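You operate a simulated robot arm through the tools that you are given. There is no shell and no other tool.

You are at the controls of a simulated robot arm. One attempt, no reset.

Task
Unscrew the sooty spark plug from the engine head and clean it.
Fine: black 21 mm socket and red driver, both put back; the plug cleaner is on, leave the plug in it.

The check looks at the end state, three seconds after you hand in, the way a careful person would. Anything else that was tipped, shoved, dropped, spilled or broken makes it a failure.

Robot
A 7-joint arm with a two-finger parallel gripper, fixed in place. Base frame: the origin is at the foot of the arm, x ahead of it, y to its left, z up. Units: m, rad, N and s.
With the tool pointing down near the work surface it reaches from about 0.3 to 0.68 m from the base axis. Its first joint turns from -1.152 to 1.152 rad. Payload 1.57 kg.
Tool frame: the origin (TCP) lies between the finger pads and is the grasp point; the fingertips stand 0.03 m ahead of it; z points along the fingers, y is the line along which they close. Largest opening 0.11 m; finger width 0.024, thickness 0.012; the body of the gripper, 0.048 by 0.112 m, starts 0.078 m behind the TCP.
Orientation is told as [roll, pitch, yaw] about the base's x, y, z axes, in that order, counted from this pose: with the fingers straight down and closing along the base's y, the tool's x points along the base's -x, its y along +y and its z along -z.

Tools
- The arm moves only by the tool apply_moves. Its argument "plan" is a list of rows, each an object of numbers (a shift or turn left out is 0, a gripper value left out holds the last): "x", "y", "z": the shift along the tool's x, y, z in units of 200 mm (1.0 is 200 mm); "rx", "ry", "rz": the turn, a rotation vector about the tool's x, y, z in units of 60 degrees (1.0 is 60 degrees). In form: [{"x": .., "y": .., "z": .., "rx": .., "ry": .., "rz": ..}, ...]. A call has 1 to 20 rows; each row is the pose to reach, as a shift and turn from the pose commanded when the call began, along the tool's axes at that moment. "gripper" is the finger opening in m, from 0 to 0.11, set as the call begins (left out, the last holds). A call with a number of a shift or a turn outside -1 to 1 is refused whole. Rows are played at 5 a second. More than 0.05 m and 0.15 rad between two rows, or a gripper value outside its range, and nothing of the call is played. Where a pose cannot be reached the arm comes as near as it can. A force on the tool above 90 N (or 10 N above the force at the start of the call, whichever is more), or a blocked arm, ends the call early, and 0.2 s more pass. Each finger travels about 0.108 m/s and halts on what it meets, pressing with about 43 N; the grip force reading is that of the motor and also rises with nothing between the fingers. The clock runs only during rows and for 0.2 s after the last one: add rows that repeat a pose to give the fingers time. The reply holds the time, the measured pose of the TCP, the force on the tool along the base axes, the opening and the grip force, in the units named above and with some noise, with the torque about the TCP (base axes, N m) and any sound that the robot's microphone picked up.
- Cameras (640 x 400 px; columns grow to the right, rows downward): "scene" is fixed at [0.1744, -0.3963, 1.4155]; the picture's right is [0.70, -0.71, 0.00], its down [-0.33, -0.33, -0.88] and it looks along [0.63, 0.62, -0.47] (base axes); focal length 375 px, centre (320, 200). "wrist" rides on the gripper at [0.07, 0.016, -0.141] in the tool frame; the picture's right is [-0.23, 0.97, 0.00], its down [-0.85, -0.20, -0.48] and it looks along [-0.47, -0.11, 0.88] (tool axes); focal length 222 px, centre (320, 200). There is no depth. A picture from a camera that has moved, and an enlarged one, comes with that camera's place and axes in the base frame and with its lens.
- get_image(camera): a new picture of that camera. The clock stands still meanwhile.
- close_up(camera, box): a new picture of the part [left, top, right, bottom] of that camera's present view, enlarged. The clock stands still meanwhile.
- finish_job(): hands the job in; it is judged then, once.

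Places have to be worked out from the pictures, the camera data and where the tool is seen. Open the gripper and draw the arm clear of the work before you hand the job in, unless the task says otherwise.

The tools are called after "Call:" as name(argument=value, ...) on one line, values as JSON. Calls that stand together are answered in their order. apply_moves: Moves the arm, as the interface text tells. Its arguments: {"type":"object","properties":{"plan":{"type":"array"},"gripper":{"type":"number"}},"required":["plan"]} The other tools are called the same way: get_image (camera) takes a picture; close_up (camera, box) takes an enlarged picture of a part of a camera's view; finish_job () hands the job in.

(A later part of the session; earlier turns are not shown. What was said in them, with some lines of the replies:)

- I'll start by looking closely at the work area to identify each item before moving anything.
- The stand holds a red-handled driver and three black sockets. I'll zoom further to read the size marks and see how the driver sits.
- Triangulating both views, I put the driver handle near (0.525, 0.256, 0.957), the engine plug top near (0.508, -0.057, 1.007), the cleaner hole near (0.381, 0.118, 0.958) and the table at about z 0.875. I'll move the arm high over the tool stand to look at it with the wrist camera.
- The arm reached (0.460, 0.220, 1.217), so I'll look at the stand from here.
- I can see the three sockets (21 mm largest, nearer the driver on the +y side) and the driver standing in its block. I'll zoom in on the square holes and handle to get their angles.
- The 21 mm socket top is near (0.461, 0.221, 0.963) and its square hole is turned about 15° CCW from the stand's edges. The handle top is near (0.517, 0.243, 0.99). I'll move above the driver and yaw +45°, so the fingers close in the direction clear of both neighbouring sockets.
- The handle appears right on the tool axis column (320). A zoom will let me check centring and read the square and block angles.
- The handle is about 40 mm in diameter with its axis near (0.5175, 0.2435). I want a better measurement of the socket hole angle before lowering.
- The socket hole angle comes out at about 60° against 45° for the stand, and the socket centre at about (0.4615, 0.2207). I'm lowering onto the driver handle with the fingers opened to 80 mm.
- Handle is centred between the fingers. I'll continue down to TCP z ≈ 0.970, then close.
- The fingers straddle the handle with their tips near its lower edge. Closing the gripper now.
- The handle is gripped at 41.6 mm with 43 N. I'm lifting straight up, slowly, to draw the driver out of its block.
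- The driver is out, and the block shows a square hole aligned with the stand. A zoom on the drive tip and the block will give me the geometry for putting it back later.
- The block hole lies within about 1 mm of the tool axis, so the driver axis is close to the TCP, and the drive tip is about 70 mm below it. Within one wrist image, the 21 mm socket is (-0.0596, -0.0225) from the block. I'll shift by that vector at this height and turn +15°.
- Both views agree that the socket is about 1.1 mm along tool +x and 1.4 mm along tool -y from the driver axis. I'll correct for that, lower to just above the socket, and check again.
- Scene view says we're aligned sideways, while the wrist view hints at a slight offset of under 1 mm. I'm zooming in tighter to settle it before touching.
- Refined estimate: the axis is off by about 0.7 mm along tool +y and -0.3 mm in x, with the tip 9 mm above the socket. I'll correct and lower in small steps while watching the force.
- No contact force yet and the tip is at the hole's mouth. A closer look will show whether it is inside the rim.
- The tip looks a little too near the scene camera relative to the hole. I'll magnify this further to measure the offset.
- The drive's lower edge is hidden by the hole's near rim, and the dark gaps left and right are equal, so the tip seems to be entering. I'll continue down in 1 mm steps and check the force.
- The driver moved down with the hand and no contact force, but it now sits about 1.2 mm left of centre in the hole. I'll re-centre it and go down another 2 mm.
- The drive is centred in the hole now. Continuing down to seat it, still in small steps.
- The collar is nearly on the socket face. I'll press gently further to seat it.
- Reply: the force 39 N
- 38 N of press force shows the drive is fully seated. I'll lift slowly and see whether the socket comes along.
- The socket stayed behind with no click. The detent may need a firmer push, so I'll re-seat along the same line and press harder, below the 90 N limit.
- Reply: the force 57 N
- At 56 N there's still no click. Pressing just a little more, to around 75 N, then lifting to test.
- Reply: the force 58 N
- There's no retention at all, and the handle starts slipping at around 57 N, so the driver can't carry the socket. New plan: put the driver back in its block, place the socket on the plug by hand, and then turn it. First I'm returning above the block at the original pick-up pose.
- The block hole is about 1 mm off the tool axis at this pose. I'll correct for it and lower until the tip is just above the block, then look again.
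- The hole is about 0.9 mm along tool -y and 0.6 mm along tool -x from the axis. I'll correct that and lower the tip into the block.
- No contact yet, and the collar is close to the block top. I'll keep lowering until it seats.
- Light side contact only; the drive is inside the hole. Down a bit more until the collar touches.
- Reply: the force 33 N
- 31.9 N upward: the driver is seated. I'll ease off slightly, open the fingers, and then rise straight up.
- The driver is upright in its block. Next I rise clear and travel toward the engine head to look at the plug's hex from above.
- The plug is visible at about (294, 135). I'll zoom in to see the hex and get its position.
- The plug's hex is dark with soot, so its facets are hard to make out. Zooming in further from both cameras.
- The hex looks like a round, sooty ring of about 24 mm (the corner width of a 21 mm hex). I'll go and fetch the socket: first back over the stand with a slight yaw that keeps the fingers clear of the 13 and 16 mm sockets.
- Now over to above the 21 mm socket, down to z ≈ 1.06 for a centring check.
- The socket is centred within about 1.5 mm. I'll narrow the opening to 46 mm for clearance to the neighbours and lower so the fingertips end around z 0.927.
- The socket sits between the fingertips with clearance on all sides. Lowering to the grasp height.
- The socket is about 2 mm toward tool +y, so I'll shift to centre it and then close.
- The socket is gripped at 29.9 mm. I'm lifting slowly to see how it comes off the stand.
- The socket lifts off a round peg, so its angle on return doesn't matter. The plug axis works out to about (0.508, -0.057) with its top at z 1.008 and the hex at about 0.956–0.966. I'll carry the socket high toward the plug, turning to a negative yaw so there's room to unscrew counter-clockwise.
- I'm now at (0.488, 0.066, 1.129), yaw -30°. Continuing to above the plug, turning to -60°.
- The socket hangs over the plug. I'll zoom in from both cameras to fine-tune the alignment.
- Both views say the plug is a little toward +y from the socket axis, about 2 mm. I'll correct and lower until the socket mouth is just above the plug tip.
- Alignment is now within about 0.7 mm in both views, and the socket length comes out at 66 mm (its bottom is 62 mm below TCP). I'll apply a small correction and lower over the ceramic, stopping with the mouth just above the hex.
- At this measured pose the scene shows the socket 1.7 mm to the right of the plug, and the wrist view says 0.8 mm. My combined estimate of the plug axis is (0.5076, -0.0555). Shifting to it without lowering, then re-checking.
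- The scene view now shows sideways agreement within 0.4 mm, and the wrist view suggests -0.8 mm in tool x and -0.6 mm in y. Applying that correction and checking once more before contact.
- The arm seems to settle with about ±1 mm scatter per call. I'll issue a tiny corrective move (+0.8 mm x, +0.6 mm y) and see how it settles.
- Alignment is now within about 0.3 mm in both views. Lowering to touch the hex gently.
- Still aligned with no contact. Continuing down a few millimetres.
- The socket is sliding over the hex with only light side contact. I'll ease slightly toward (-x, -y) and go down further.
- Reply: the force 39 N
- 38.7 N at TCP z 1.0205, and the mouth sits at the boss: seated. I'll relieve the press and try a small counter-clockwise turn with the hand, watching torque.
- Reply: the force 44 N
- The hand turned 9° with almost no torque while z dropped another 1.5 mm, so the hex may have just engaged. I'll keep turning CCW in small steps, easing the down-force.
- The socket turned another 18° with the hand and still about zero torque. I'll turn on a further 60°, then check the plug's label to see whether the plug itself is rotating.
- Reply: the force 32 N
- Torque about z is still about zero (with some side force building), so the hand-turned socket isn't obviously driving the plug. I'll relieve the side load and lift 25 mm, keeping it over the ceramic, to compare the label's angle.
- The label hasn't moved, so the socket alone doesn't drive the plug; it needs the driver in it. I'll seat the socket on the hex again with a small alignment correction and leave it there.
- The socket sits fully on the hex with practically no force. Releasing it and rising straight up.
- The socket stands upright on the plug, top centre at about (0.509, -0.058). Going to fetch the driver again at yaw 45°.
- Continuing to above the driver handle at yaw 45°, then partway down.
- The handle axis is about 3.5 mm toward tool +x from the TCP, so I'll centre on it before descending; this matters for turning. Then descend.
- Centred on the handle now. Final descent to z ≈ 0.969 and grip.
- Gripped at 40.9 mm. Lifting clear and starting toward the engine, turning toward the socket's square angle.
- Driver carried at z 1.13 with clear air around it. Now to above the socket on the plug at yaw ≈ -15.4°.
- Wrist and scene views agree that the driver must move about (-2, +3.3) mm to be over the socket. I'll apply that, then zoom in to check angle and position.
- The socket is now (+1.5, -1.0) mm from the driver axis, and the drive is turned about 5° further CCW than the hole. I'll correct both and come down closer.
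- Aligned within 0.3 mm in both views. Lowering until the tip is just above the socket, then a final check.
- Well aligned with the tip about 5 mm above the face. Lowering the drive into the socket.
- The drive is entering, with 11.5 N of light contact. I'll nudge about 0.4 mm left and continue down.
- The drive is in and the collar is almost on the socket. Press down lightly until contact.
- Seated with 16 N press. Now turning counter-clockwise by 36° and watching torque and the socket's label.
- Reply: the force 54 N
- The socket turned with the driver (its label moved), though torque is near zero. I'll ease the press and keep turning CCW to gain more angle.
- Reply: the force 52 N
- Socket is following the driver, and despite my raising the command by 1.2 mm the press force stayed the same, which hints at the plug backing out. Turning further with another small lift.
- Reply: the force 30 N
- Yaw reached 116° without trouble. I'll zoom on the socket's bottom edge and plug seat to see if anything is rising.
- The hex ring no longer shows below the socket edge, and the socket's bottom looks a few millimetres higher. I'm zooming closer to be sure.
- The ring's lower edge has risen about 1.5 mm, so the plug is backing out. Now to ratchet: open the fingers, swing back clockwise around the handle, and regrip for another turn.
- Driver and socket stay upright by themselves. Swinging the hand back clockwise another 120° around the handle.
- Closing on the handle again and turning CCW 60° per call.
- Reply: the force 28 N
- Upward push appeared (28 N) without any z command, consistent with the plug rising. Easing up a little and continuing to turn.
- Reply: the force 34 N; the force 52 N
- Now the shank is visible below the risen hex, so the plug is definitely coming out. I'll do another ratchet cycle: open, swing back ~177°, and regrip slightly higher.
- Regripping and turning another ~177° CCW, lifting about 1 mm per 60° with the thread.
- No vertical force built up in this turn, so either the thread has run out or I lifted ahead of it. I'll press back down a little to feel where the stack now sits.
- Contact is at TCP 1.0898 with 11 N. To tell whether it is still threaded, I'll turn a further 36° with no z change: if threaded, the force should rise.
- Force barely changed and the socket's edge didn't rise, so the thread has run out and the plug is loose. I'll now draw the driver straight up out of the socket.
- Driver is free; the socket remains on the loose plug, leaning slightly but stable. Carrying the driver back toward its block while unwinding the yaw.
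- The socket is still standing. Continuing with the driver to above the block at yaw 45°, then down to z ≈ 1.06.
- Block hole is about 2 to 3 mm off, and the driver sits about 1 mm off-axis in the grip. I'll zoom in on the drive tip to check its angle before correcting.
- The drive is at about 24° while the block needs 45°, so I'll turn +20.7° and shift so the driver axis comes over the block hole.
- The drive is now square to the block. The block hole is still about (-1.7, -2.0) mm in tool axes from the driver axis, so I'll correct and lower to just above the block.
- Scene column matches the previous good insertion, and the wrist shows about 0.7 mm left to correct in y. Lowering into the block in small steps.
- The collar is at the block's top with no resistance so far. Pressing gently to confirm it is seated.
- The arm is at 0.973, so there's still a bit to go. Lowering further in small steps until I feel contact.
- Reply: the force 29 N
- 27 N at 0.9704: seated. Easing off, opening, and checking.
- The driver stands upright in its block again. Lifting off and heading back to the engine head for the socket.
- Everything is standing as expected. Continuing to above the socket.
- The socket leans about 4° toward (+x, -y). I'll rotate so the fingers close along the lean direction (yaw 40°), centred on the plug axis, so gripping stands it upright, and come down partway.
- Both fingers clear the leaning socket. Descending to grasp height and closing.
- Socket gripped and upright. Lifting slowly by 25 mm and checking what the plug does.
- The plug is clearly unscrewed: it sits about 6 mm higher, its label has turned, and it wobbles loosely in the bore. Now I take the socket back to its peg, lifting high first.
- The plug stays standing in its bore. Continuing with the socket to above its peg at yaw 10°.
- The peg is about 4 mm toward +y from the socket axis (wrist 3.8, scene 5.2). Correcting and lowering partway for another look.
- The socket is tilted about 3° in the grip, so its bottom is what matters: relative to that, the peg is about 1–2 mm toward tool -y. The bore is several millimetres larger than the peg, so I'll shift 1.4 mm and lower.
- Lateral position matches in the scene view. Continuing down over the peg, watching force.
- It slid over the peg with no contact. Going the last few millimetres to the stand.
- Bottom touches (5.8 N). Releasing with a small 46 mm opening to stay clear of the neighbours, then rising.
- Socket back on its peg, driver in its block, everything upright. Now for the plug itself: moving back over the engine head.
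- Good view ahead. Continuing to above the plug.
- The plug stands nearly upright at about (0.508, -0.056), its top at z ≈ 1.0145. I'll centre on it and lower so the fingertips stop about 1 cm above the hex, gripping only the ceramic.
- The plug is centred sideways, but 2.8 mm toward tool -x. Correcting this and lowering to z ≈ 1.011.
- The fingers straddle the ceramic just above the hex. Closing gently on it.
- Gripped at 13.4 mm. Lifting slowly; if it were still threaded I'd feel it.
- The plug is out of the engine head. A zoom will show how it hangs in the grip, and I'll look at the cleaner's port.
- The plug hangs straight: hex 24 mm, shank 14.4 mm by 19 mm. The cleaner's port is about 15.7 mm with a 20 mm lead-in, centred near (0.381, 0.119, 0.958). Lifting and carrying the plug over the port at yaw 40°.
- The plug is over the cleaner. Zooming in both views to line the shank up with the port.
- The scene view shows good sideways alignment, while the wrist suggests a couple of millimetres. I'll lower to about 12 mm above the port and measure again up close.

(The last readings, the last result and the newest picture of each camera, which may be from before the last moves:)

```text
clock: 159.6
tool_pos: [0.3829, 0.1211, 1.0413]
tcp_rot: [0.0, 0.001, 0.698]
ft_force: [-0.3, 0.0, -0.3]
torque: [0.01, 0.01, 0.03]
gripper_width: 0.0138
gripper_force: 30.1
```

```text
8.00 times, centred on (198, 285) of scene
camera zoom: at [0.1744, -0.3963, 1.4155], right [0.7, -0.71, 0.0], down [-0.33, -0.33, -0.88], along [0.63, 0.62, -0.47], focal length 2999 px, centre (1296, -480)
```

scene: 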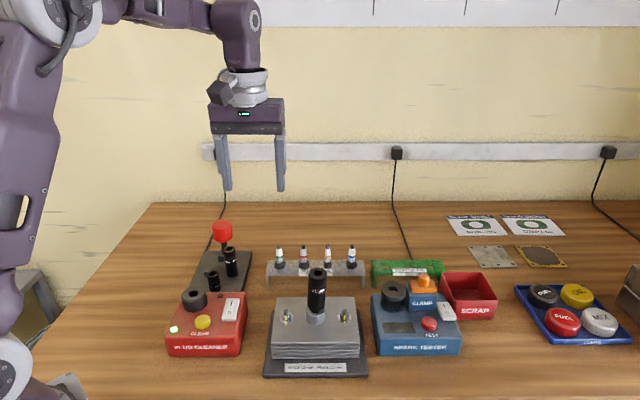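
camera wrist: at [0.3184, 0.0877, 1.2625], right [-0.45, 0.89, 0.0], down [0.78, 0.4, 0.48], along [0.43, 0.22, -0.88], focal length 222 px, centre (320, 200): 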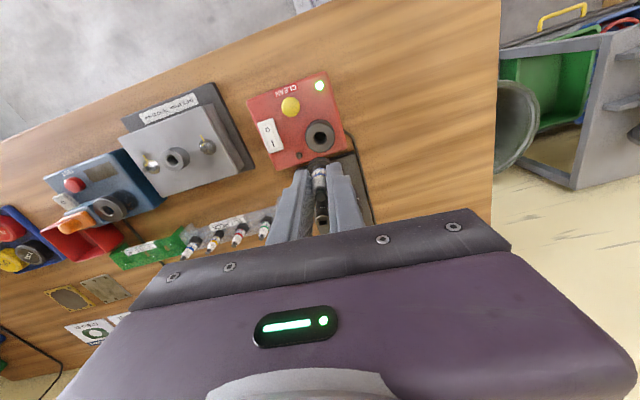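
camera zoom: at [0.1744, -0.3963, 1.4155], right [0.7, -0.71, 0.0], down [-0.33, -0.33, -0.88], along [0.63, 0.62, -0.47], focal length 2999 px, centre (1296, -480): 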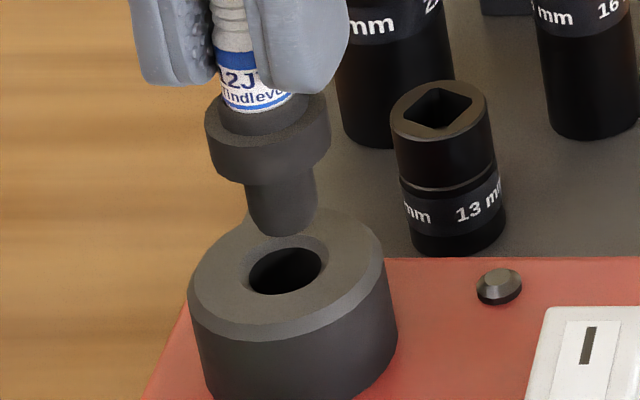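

Up close both views agree the plug must move left: scene 1.8 mm, wrist a bit more. I'll shift about 2.2 mm that way, lower to about 7 mm above the port, and check at full zoom.

Call:
apply_moves(plan=[{"x": 0.0065, "y": 0.009, "z": 0.0}, {"x": 0.0065, "y": 0.009, "z": 0.02}, {"x": 0.0065, "y": 0.009, "z": 0.035}, {"x": 0.0065, "y": 0.009, "z": 0.035}])

Call:
close_up(camera="scene", box=[183, 275, 210, 302])

Call:
close_up(camera="wrist", box=[290, 125, 350, 185])

```text
clock: 160.6
tool_pos: [0.3806, 0.1198, 1.032]
tcp_rot: [0.001, -0.001, 0.696]
ft_force: [0.2, 1.1, -0.6]
torque: [0.03, 0.02, 0.04]
gripper_width: 0.0135
gripper_force: 30.4
```

```text
14.81 times, centred on (196, 288) of scene
camera zoom: at [0.1744, -0.3963, 1.4155], right [0.7, -0.71, 0.0], down [-0.33, -0.33, -0.88], along [0.63, 0.62, -0.47], focal length 5554 px, centre (2150, -1111)
```

zoom: 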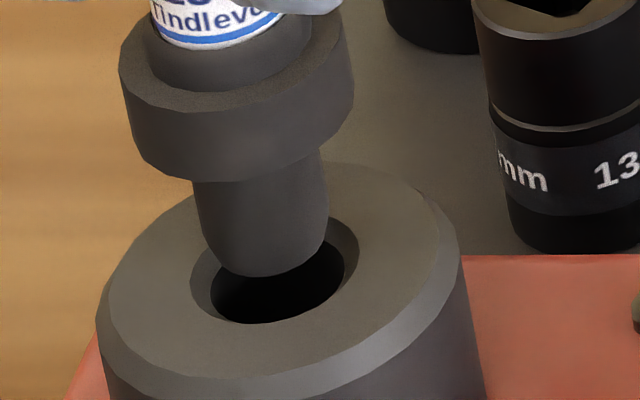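

```text
6.67 times, centred on (320, 155) of wrist
camera zoom: at [0.3168, 0.0873, 1.1734], right [-0.45, 0.89, 0.0], down [0.78, 0.4, 0.48], along [0.43, 0.22, -0.88], focal length 1481 px, centre (320, 500)
```

zoom: 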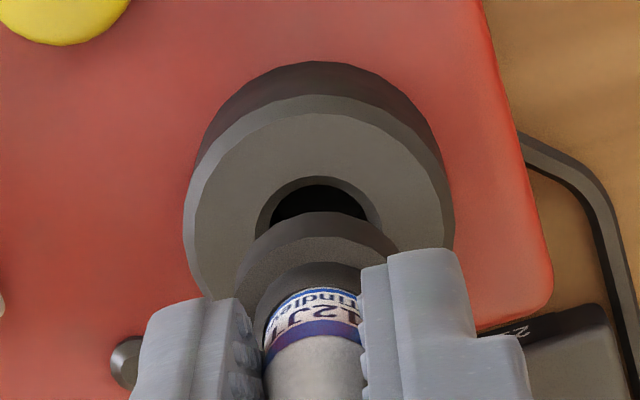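

At full zoom the shank is centred over the hole within about half a millimetre. Lowering into the port in small steps.

Call:
apply_moves(plan=[{"x": 0.001, "z": 0.01}, {"x": 0.001, "z": 0.02}, {"x": 0.001, "z": 0.03}, {"x": 0.001, "z": 0.04}, {"x": 0.001, "z": 0.05}, {"x": 0.001, "z": 0.05}])

Call:
close_up(camera="scene", box=[183, 275, 210, 302])

```text
clock: 162.0
tool_pos: [0.3786, 0.1198, 1.0244]
tcp_rot: [0.001, 0.0, 0.698]
ft_force: [0.1, 1.1, -1.0]
torque: [-0.02, 0.0, 0.0]
gripper_width: 0.0135
gripper_force: 29.9
```

```text
14.81 times, centred on (196, 288) of scene
camera zoom: at [0.1744, -0.3963, 1.4155], right [0.7, -0.71, 0.0], down [-0.33, -0.33, -0.88], along [0.63, 0.62, -0.47], focal length 5554 px, centre (2150, -1111)
```

zoom: 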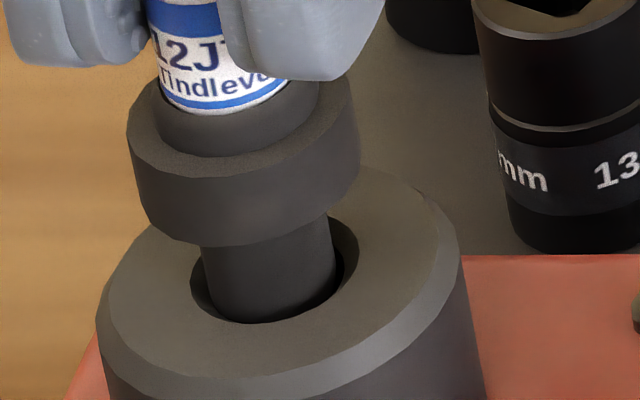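

The shank is in the port's mouth with no contact force. Continuing down.

Call:
apply_moves(plan=[{"z": 0.01}, {"z": 0.02}, {"z": 0.03}, {"z": 0.04}, {"z": 0.05}, {"z": 0.05}])

Call:
close_up(camera="scene", box=[183, 275, 210, 302])

```text
clock: 163.4
tool_pos: [0.3789, 0.1197, 1.0137]
tcp_rot: [0.001, 0.001, 0.697]
ft_force: [0.1, -0.5, -0.2]
torque: [-0.02, -0.02, 0.02]
gripper_width: 0.0136
gripper_force: 30.3
```

```text
14.81 times, centred on (196, 288) of scene
camera zoom: at [0.1744, -0.3963, 1.4155], right [0.7, -0.71, 0.0], down [-0.33, -0.33, -0.88], along [0.63, 0.62, -0.47], focal length 5554 px, centre (2150, -1111)
```

zoom: 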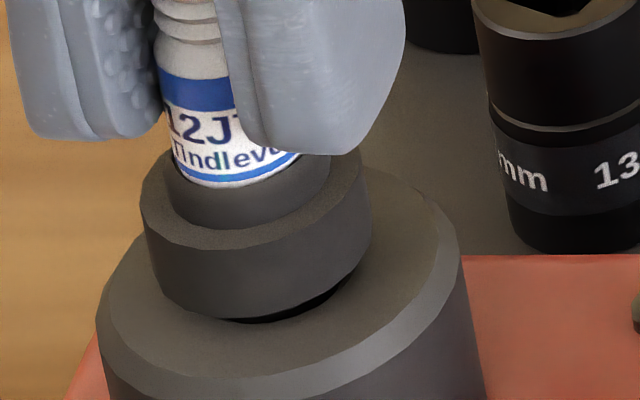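

Nearly seated, the hex just above the port ring. Last few millimetres until contact.

Call:
apply_moves(plan=[{"z": 0.008}, {"z": 0.016}, {"z": 0.024}, {"z": 0.03}, {"z": 0.03}])

Call:
close_up(camera="scene", box=[183, 275, 210, 302])

```text
clock: 164.6
tool_pos: [0.3799, 0.1203, 1.0086]
tcp_rot: [0.001, -0.002, 0.696]
ft_force: [-3.4, -1.9, 24.8]
torque: [0.02, 0.06, 0.04]
gripper_width: 0.0134
gripper_force: 30.1
```

```text
14.81 times, centred on (196, 288) of scene
camera zoom: at [0.174, -0.3964, 1.4155], right [0.7, -0.71, 0.0], down [-0.33, -0.33, -0.88], along [0.63, 0.62, -0.47], focal length 5554 px, centre (2150, -1111)
```

zoom: 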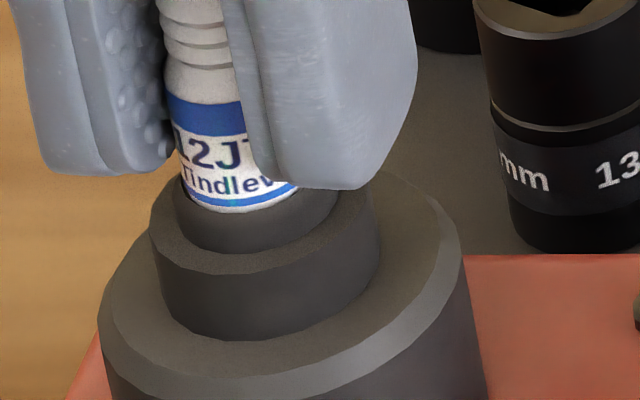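

Seated: hex rests on the port ring with 25 N. Easing off, opening, and rising straight up.

Call:
apply_moves(plan=[{"z": -0.006}, {"z": -0.006}])

Call:
apply_moves(plan=[{"z": 0}, {"z": 0}, {"z": 0}], gripper=0.05)

Call:
apply_moves(plan=[{"z": -0.05}, {"z": -0.15}, {"z": -0.3}, {"z": -0.45}, {"z": -0.6}, {"z": -0.6}])

Call:
close_up(camera="scene", box=[150, 255, 260, 360])

Call:
close_up(camera="wrist", box=[220, 60, 400, 220])

```text
clock: 165.2
tool_pos: [0.3799, 0.1194, 1.0085]
tcp_rot: [0.0, 0.0, 0.695]
ft_force: [1.3, 0.7, -0.8]
torque: [0.03, -0.11, 0.0]
gripper_width: 0.0136
gripper_force: 30.6
```

```text
clock: 166.0
tool_pos: [0.379, 0.1193, 1.0096]
tcp_rot: [0.0, 0.0, 0.696]
ft_force: [-0.2, 0.5, 1.0]
torque: [-0.03, 0.02, -0.03]
gripper_width: 0.0504
gripper_force: 0.1
```

```text
clock: 167.4
tool_pos: [0.3797, 0.1212, 1.13]
tcp_rot: [-0.001, 0.002, 0.697]
ft_force: [1.1, 0.8, 1.1]
torque: [0.01, -0.01, 0.0]
gripper_width: 0.05
gripper_force: 0.1
```

```text
3.81 times, centred on (205, 308) of scene
camera zoom: at [0.1744, -0.3963, 1.4155], right [0.7, -0.71, 0.0], down [-0.33, -0.33, -0.88], along [0.63, 0.62, -0.47], focal length 1428 px, centre (758, -210)
```

zoom: 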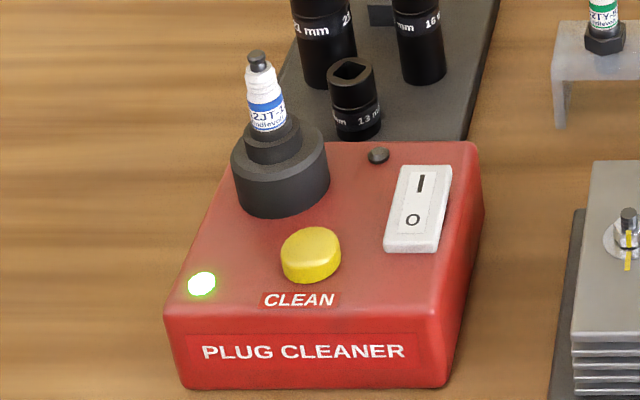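

```text
2.50 times, centred on (310, 140) of wrist
camera zoom: at [0.3172, 0.0884, 1.2706], right [-0.45, 0.89, 0.0], down [0.78, 0.4, 0.48], along [0.43, 0.22, -0.88], focal length 555 px, centre (345, 350)
```

zoom: 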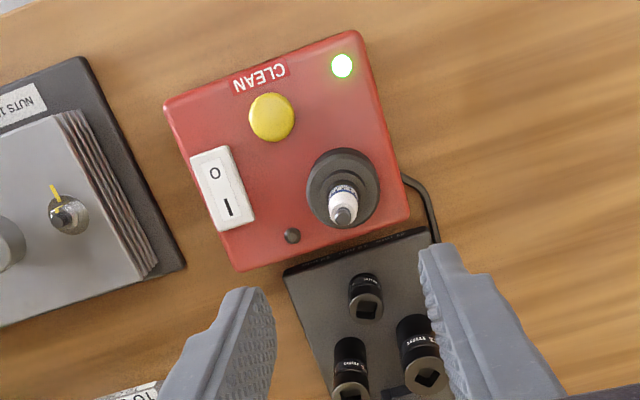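

The plug stands in the cleaner's port and the cleaner's lamp is green. The yellow CLEAN button's top is near (0.364, 0.068, 0.945). I'll close the fingers and move over it, still above it.

Call:
apply_moves(plan=[{"x": 0.07, "y": -0.05}, {"x": 0.15, "y": -0.1}, {"x": 0.223, "y": -0.149}, {"x": 0.223, "y": -0.149, "z": 0.2}, {"x": 0.223, "y": -0.149, "z": 0.4}, {"x": 0.223, "y": -0.149, "z": 0.5}, {"x": 0.223, "y": -0.149, "z": 0.5}], gripper=0.0)

Call:
close_up(camera="scene", box=[150, 230, 260, 360])

Call:
close_up(camera="wrist", box=[240, 80, 400, 230])

```text
clock: 169.0
tool_pos: [0.3663, 0.0678, 1.0274]
tcp_rot: [-0.001, -0.001, 0.695]
ft_force: [0.1, -1.3, 0.0]
torque: [0.0, 0.0, 0.01]
gripper_width: 0.0001
gripper_force: 21.2
```

```text
3.08 times, centred on (205, 295) of scene
camera zoom: at [0.1744, -0.3963, 1.4155], right [0.7, -0.71, 0.0], down [-0.33, -0.33, -0.88], along [0.63, 0.62, -0.47], focal length 1154 px, centre (674, -92)
```

zoom: 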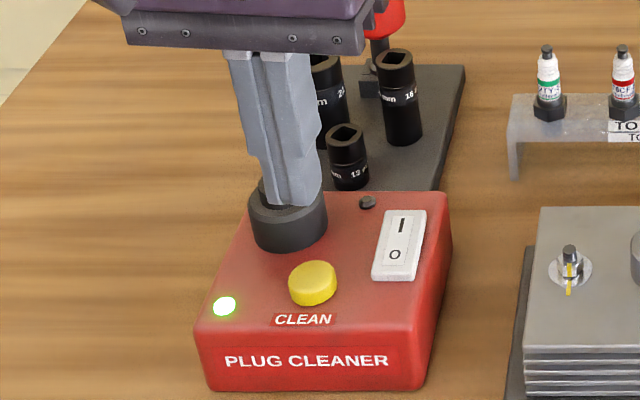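

```text
2.67 times, centred on (320, 155) of wrist
camera zoom: at [0.303, 0.0351, 1.1689], right [-0.45, 0.89, 0.0], down [0.78, 0.4, 0.48], along [0.43, 0.22, -0.88], focal length 592 px, centre (320, 320)
```

zoom: 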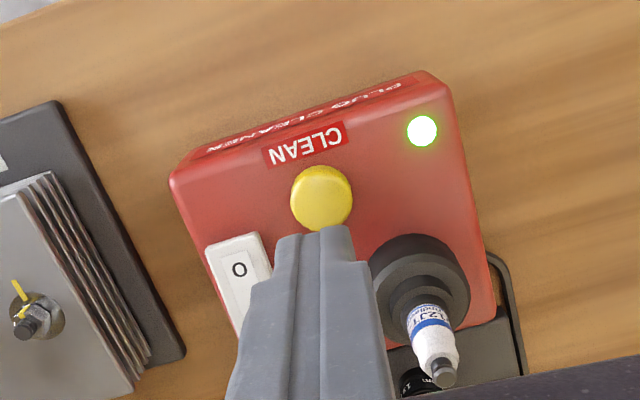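

The fingertips are nearly over the button, about 3 mm short toward tool +x, and well clear of the plug. Correcting and lowering to just above the button.

Call:
apply_moves(plan=[{"x": 0.015, "z": 0.06}, {"x": 0.015, "z": 0.12}, {"x": 0.015, "z": 0.18}, {"x": 0.015, "z": 0.22}, {"x": 0.015, "z": 0.22}])

Call:
close_up(camera="scene", box=[160, 270, 250, 350])

Call:
close_up(camera="wrist", box=[260, 110, 380, 230])

```text
clock: 170.2
tool_pos: [0.3611, 0.068, 0.9872]
tcp_rot: [0.001, 0.001, 0.696]
ft_force: [-0.3, -1.0, 0.2]
torque: [0.0, 0.0, 0.02]
gripper_width: 0.0
gripper_force: 20.8
```

```text
5.00 times, centred on (205, 310) of scene
camera zoom: at [0.1744, -0.3963, 1.4155], right [0.7, -0.71, 0.0], down [-0.33, -0.33, -0.88], along [0.63, 0.62, -0.47], focal length 1874 px, centre (895, -350)
```

zoom: 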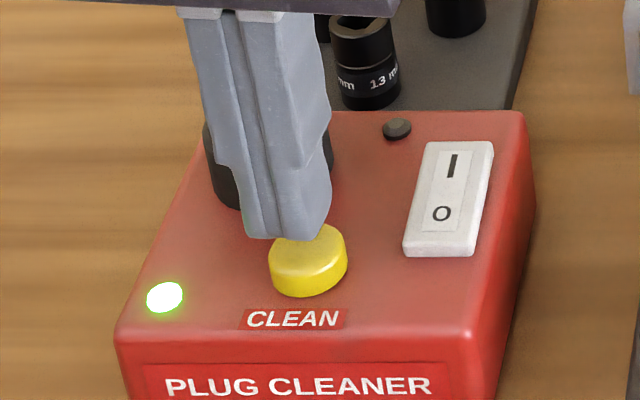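

```text
3.33 times, centred on (320, 170) of wrist
camera zoom: at [0.2988, 0.0341, 1.1269], right [-0.45, 0.89, 0.0], down [0.78, 0.4, 0.48], along [0.43, 0.22, -0.88], focal length 740 px, centre (320, 300)
```

zoom: 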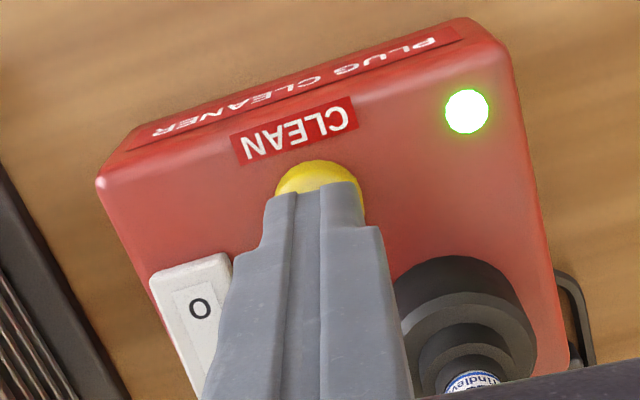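

Tips are just above the button, about 2–3 mm off-centre. Shifting slightly and pressing down in small steps.

Call:
apply_moves(plan=[{"x": -0.0065, "y": -0.0095, "z": 0.0}, {"x": -0.0065, "y": -0.0095, "z": 0.02}, {"x": -0.0065, "y": -0.0095, "z": 0.035}, {"x": -0.0065, "y": -0.0095, "z": 0.05}, {"x": -0.0065, "y": -0.0095, "z": 0.05}])

Call:
close_up(camera="scene", box=[160, 270, 250, 350])

```text
clock: 171.4
tool_pos: [0.3641, 0.0663, 0.9766]
tcp_rot: [0.0, 0.0, 0.696]
ft_force: [-0.1, 0.2, -0.1]
torque: [-0.01, 0.0, 0.02]
gripper_width: 0.0
gripper_force: 21.2
```

```text
5.00 times, centred on (205, 310) of scene
camera zoom: at [0.1744, -0.3963, 1.4155], right [0.7, -0.71, 0.0], down [-0.33, -0.33, -0.88], along [0.63, 0.62, -0.47], focal length 1874 px, centre (895, -350)
```

zoom: 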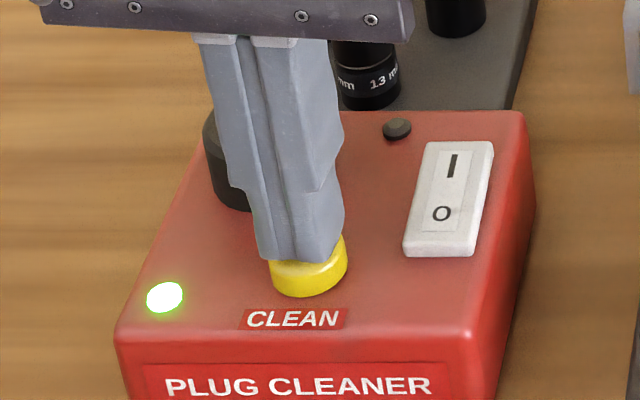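

Tips are at the button's surface, now well centred. Pressing further until it gives.

Call:
apply_moves(plan=[{"z": 0.01}, {"z": 0.02}, {"z": 0.03}, {"z": 0.03}])

Call:
close_up(camera="scene", box=[160, 270, 250, 350])

```text
clock: 172.4
tool_pos: [0.3645, 0.0655, 0.9691]
tcp_rot: [-0.001, -0.002, 0.696]
ft_force: [1.0, 0.1, 3.2]
torque: [-0.02, -0.05, 0.02]
gripper_width: 0.0002
gripper_force: 21.6
heard: click
```

```text
5.00 times, centred on (205, 310) of scene
camera zoom: at [0.1744, -0.3963, 1.4155], right [0.7, -0.71, 0.0], down [-0.33, -0.33, -0.88], along [0.63, 0.62, -0.47], focal length 1874 px, centre (895, -350)
```

zoom: 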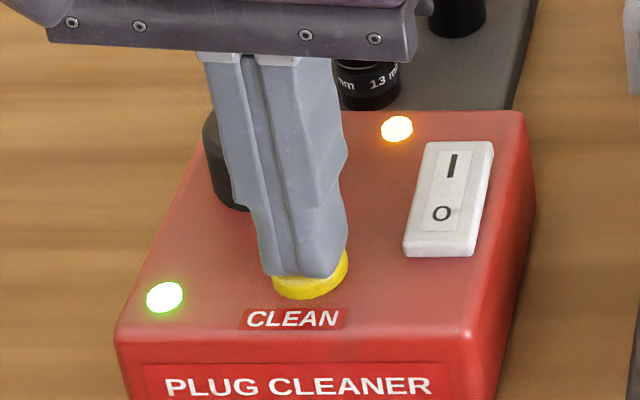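

A click was heard and the amber lamp came on: cleaning has started. I'll hold for a few seconds and look at the lamp and plug.

Call:
apply_moves(plan=[{"z": 0}, {"z": 0}, {"z": 0}, {"z": 0}, {"z": 0}, {"z": 0}, {"z": 0}, {"z": 0}, {"z": 0}, {"z": 0}])

Call:
close_up(camera="scene", box=[160, 270, 250, 350])

```text
clock: 174.6
tool_pos: [0.3647, 0.0654, 0.9696]
tcp_rot: [0.0, 0.001, 0.696]
ft_force: [-0.2, -0.6, 2.6]
torque: [-0.01, 0.05, -0.01]
gripper_width: 0.0
gripper_force: 21.2
```

```text
5.00 times, centred on (205, 310) of scene
camera zoom: at [0.1743, -0.3963, 1.4155], right [0.7, -0.71, 0.0], down [-0.33, -0.33, -0.88], along [0.63, 0.62, -0.47], focal length 1874 px, centre (895, -350)
```

zoom: 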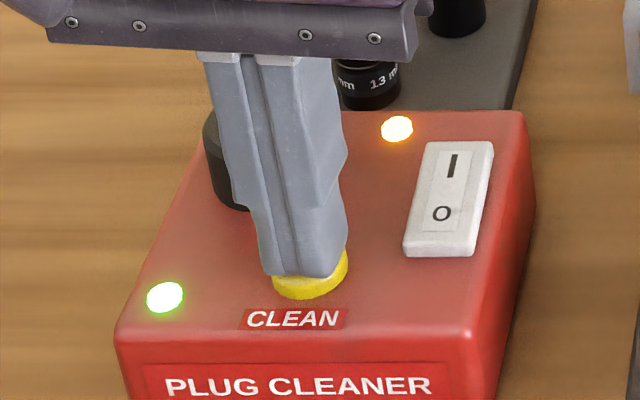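

Amber lamp still lit. Holding another 4 seconds to see if the cycle completes.

Call:
apply_moves(plan=[{"z": 0}, {"z": 0}, {"z": 0}, {"z": 0}, {"z": 0}, {"z": 0}, {"z": 0}, {"z": 0}, {"z": 0}, {"z": 0}, {"z": 0}, {"z": 0}, {"z": 0}, {"z": 0}, {"z": 0}, {"z": 0}, {"z": 0}, {"z": 0}, {"z": 0}, {"z": 0}])

Call:
close_up(camera="scene", box=[160, 270, 250, 350])

```text
clock: 178.8
tool_pos: [0.3637, 0.0649, 0.9692]
tcp_rot: [0.0, 0.0, 0.696]
ft_force: [-0.6, 0.7, 2.6]
torque: [0.01, -0.02, 0.04]
gripper_width: 0.0002
gripper_force: 21.0
```

```text
5.00 times, centred on (205, 310) of scene
camera zoom: at [0.1743, -0.3963, 1.4155], right [0.7, -0.71, 0.0], down [-0.33, -0.33, -0.88], along [0.63, 0.62, -0.47], focal length 1874 px, centre (895, -350)
```

zoom: 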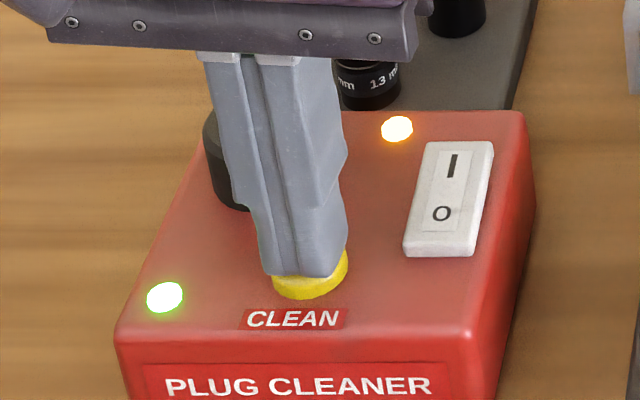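

The lamp stays amber after 6 s of holding. I'll release the button and see how the lamp and plug look.

Call:
apply_moves(plan=[{"z": -0.04}, {"z": -0.1}, {"z": -0.2}, {"z": -0.35}, {"z": -0.5}, {"z": -0.65}, {"z": -0.65}])

Call:
close_up(camera="scene", box=[160, 250, 250, 350])

Call:
close_up(camera="wrist", box=[240, 80, 400, 230])

```text
clock: 180.4
tool_pos: [0.3648, 0.0666, 1.099]
tcp_rot: [0.001, 0.0, 0.696]
ft_force: [0.1, 0.7, 0.4]
torque: [-0.04, 0.02, -0.01]
gripper_width: 0.0002
gripper_force: 21.1
```

```text
4.00 times, centred on (205, 300) of scene
camera zoom: at [0.1744, -0.3963, 1.4155], right [0.7, -0.71, 0.0], down [-0.33, -0.33, -0.88], along [0.63, 0.62, -0.47], focal length 1500 px, centre (780, -200)
```

zoom: 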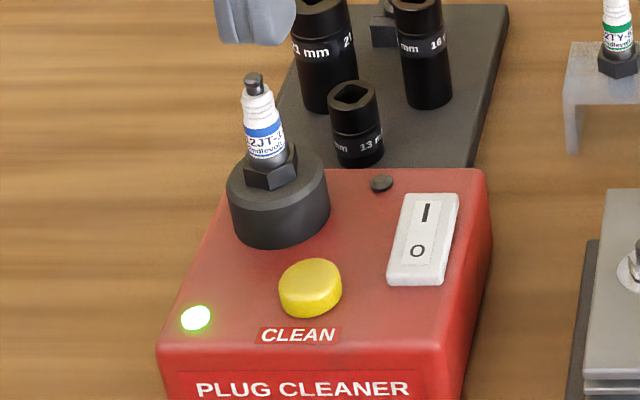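

```text
2.67 times, centred on (320, 155) of wrist
camera zoom: at [0.3017, 0.0331, 1.2402], right [-0.45, 0.89, 0.0], down [0.78, 0.39, 0.48], along [0.43, 0.22, -0.88], focal length 592 px, centre (320, 320)
```

zoom: 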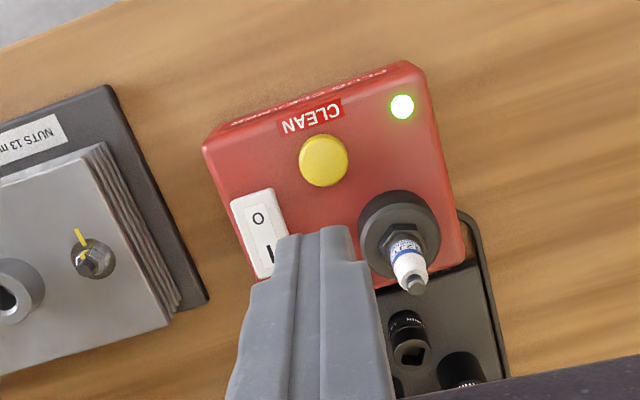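

The amber lamp went off and the plug now shows a clean, sharp hex, so the soot is gone. I'll zoom in to confirm and check the whole scene.

Call:
close_up(camera="scene", box=[178, 262, 218, 315])

Call:
close_up(camera="scene", box=[180, 205, 260, 290])

Call:
get_image(camera="scene")

```text
7.55 times, centred on (198, 288) of scene
camera zoom: at [0.1744, -0.3963, 1.4155], right [0.7, -0.71, 0.0], down [-0.33, -0.33, -0.88], along [0.63, 0.62, -0.47], focal length 2829 px, centre (1241, -468)
```

zoom: 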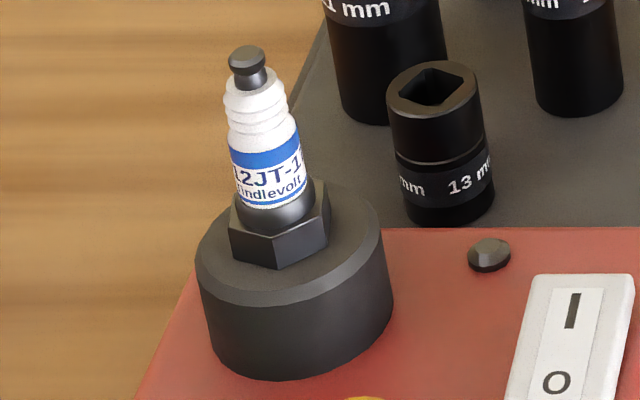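

```text
4.71 times, centred on (220, 248) of scene
camera zoom: at [0.1744, -0.3963, 1.4155], right [0.7, -0.71, 0.0], down [-0.33, -0.33, -0.88], along [0.63, 0.62, -0.47], focal length 1764 px, centre (791, -24)
```

zoom: 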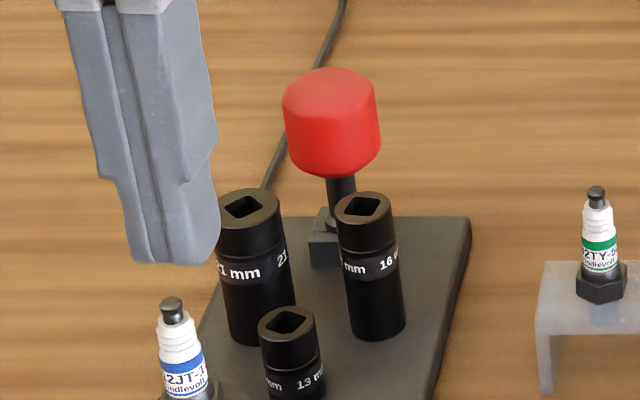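

```text
taken
```

scene: 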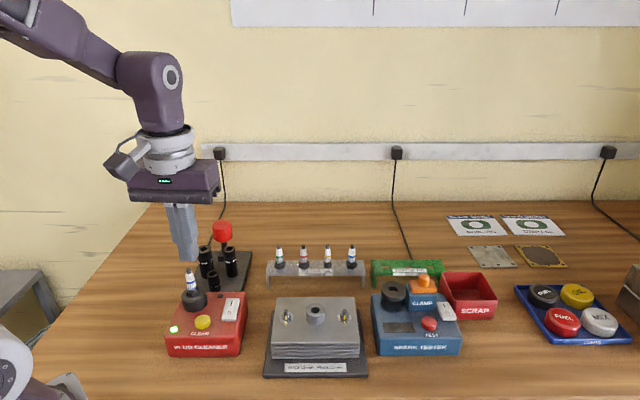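

All is in place: clean plug in the port, socket and driver back, nuts and other items undisturbed. Raising the arm clear and opening the gripper.

Call:
apply_moves(plan=[{"z": -0.12}, {"z": -0.25, "rz": 0.1}, {"z": -0.38, "rz": 0.2}, {"z": -0.5, "rz": 0.32}, {"z": -0.58, "rz": 0.44}, {"z": -0.6, "rz": 0.56}, {"z": -0.6, "rz": 0.667}, {"z": -0.6, "rz": 0.667}])

Call:
apply_moves(plan=[{"y": -0.06}, {"y": -0.14}, {"y": -0.2}, {"y": -0.2}, {"y": -0.2}, {"y": -0.2}], gripper=0.11)

Call:
get_image(camera="scene")

Call:
close_up(camera="scene", box=[155, 210, 265, 360])

Call:
close_up(camera="scene", box=[255, 235, 380, 385])

```text
clock: 182.2
tool_pos: [0.3635, 0.0657, 1.2207]
tcp_rot: [0.0, 0.0, -0.003]
ft_force: [1.1, 0.2, 0.0]
torque: [0.04, -0.03, -0.05]
gripper_width: 0.0
gripper_force: 20.9
```

```text
clock: 183.6
tool_pos: [0.365, 0.0246, 1.2205]
tcp_rot: [-0.001, 0.001, -0.002]
ft_force: [-0.1, 0.5, 0.6]
torque: [0.0, 0.0, 0.0]
gripper_width: 0.11
gripper_force: 0.0
```

```text
taken
```

scene: 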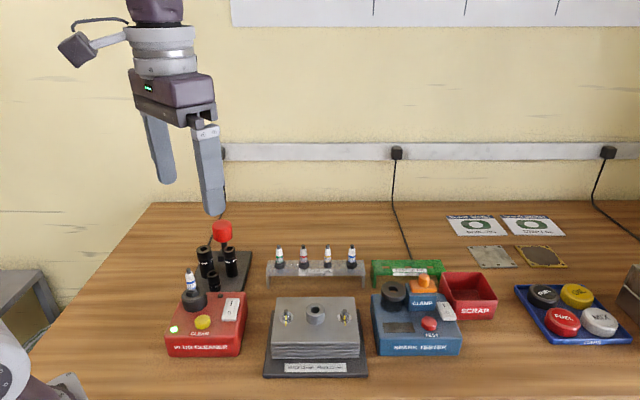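

```text
2.67 times, centred on (210, 285) of scene
camera zoom: at [0.1744, -0.3963, 1.4155], right [0.7, -0.71, 0.0], down [-0.33, -0.33, -0.88], along [0.63, 0.62, -0.47], focal length 1000 px, centre (613, -27)
```

zoom: 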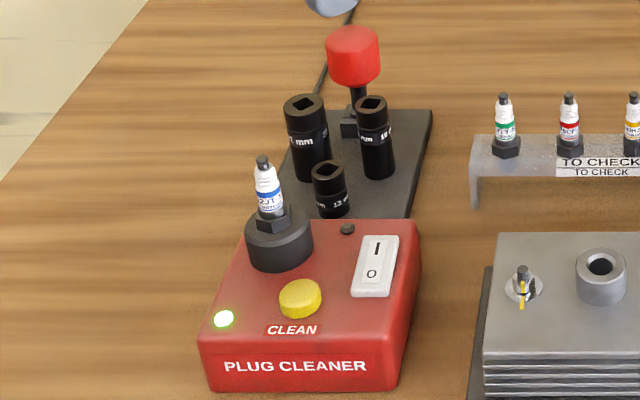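

```text
2.67 times, centred on (318, 310) of scene
camera zoom: at [0.1744, -0.3963, 1.4155], right [0.7, -0.71, 0.0], down [-0.33, -0.33, -0.88], along [0.63, 0.62, -0.47], focal length 1000 px, centre (327, -93)
```

zoom: 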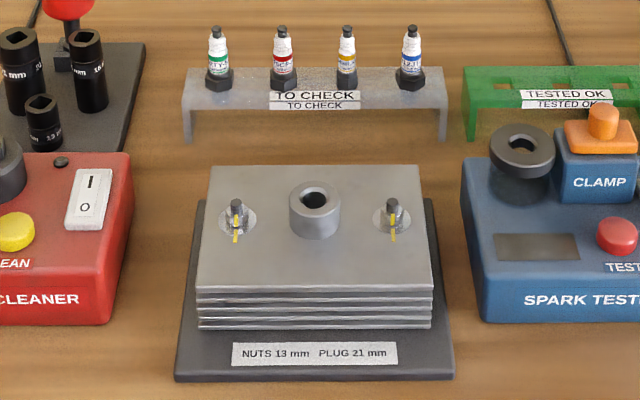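

The plug is clean and in the cleaner, the socket is on its peg, and the driver is in its block. The nuts' paint marks are still in line, nothing else has moved, and the arm is clear with the gripper open, so I'm handing the job in.

Call:
finish_job()

```text
The job is handed in.
```

The sooty spark plug is out of the engine head, cleaned, and standing in the plug cleaner. After the cleaning cycle the soot was gone and its hex showed sharp edges.

- **Tools:** the 21 mm socket is back on its peg and the red driver is back upright in its block.
- **Cleaner:** I pressed the CLEAN button and its amber lamp came on. After about 6 seconds I let go and the lamp was off. The cleaner is still switched on.
- **Everything else:** nothing looked moved in the last pictures. The paint marks on the engine head nuts still line up.
- **Arm:** it is raised clear of the bench with the gripper open.

The driver doesn't hold the socket by itself, so I placed the socket on the plug by hand and turned it with the driver in several grips. While testing whether the socket would click on, I pressed the driver down with about 57 N. I saw no damage from it.
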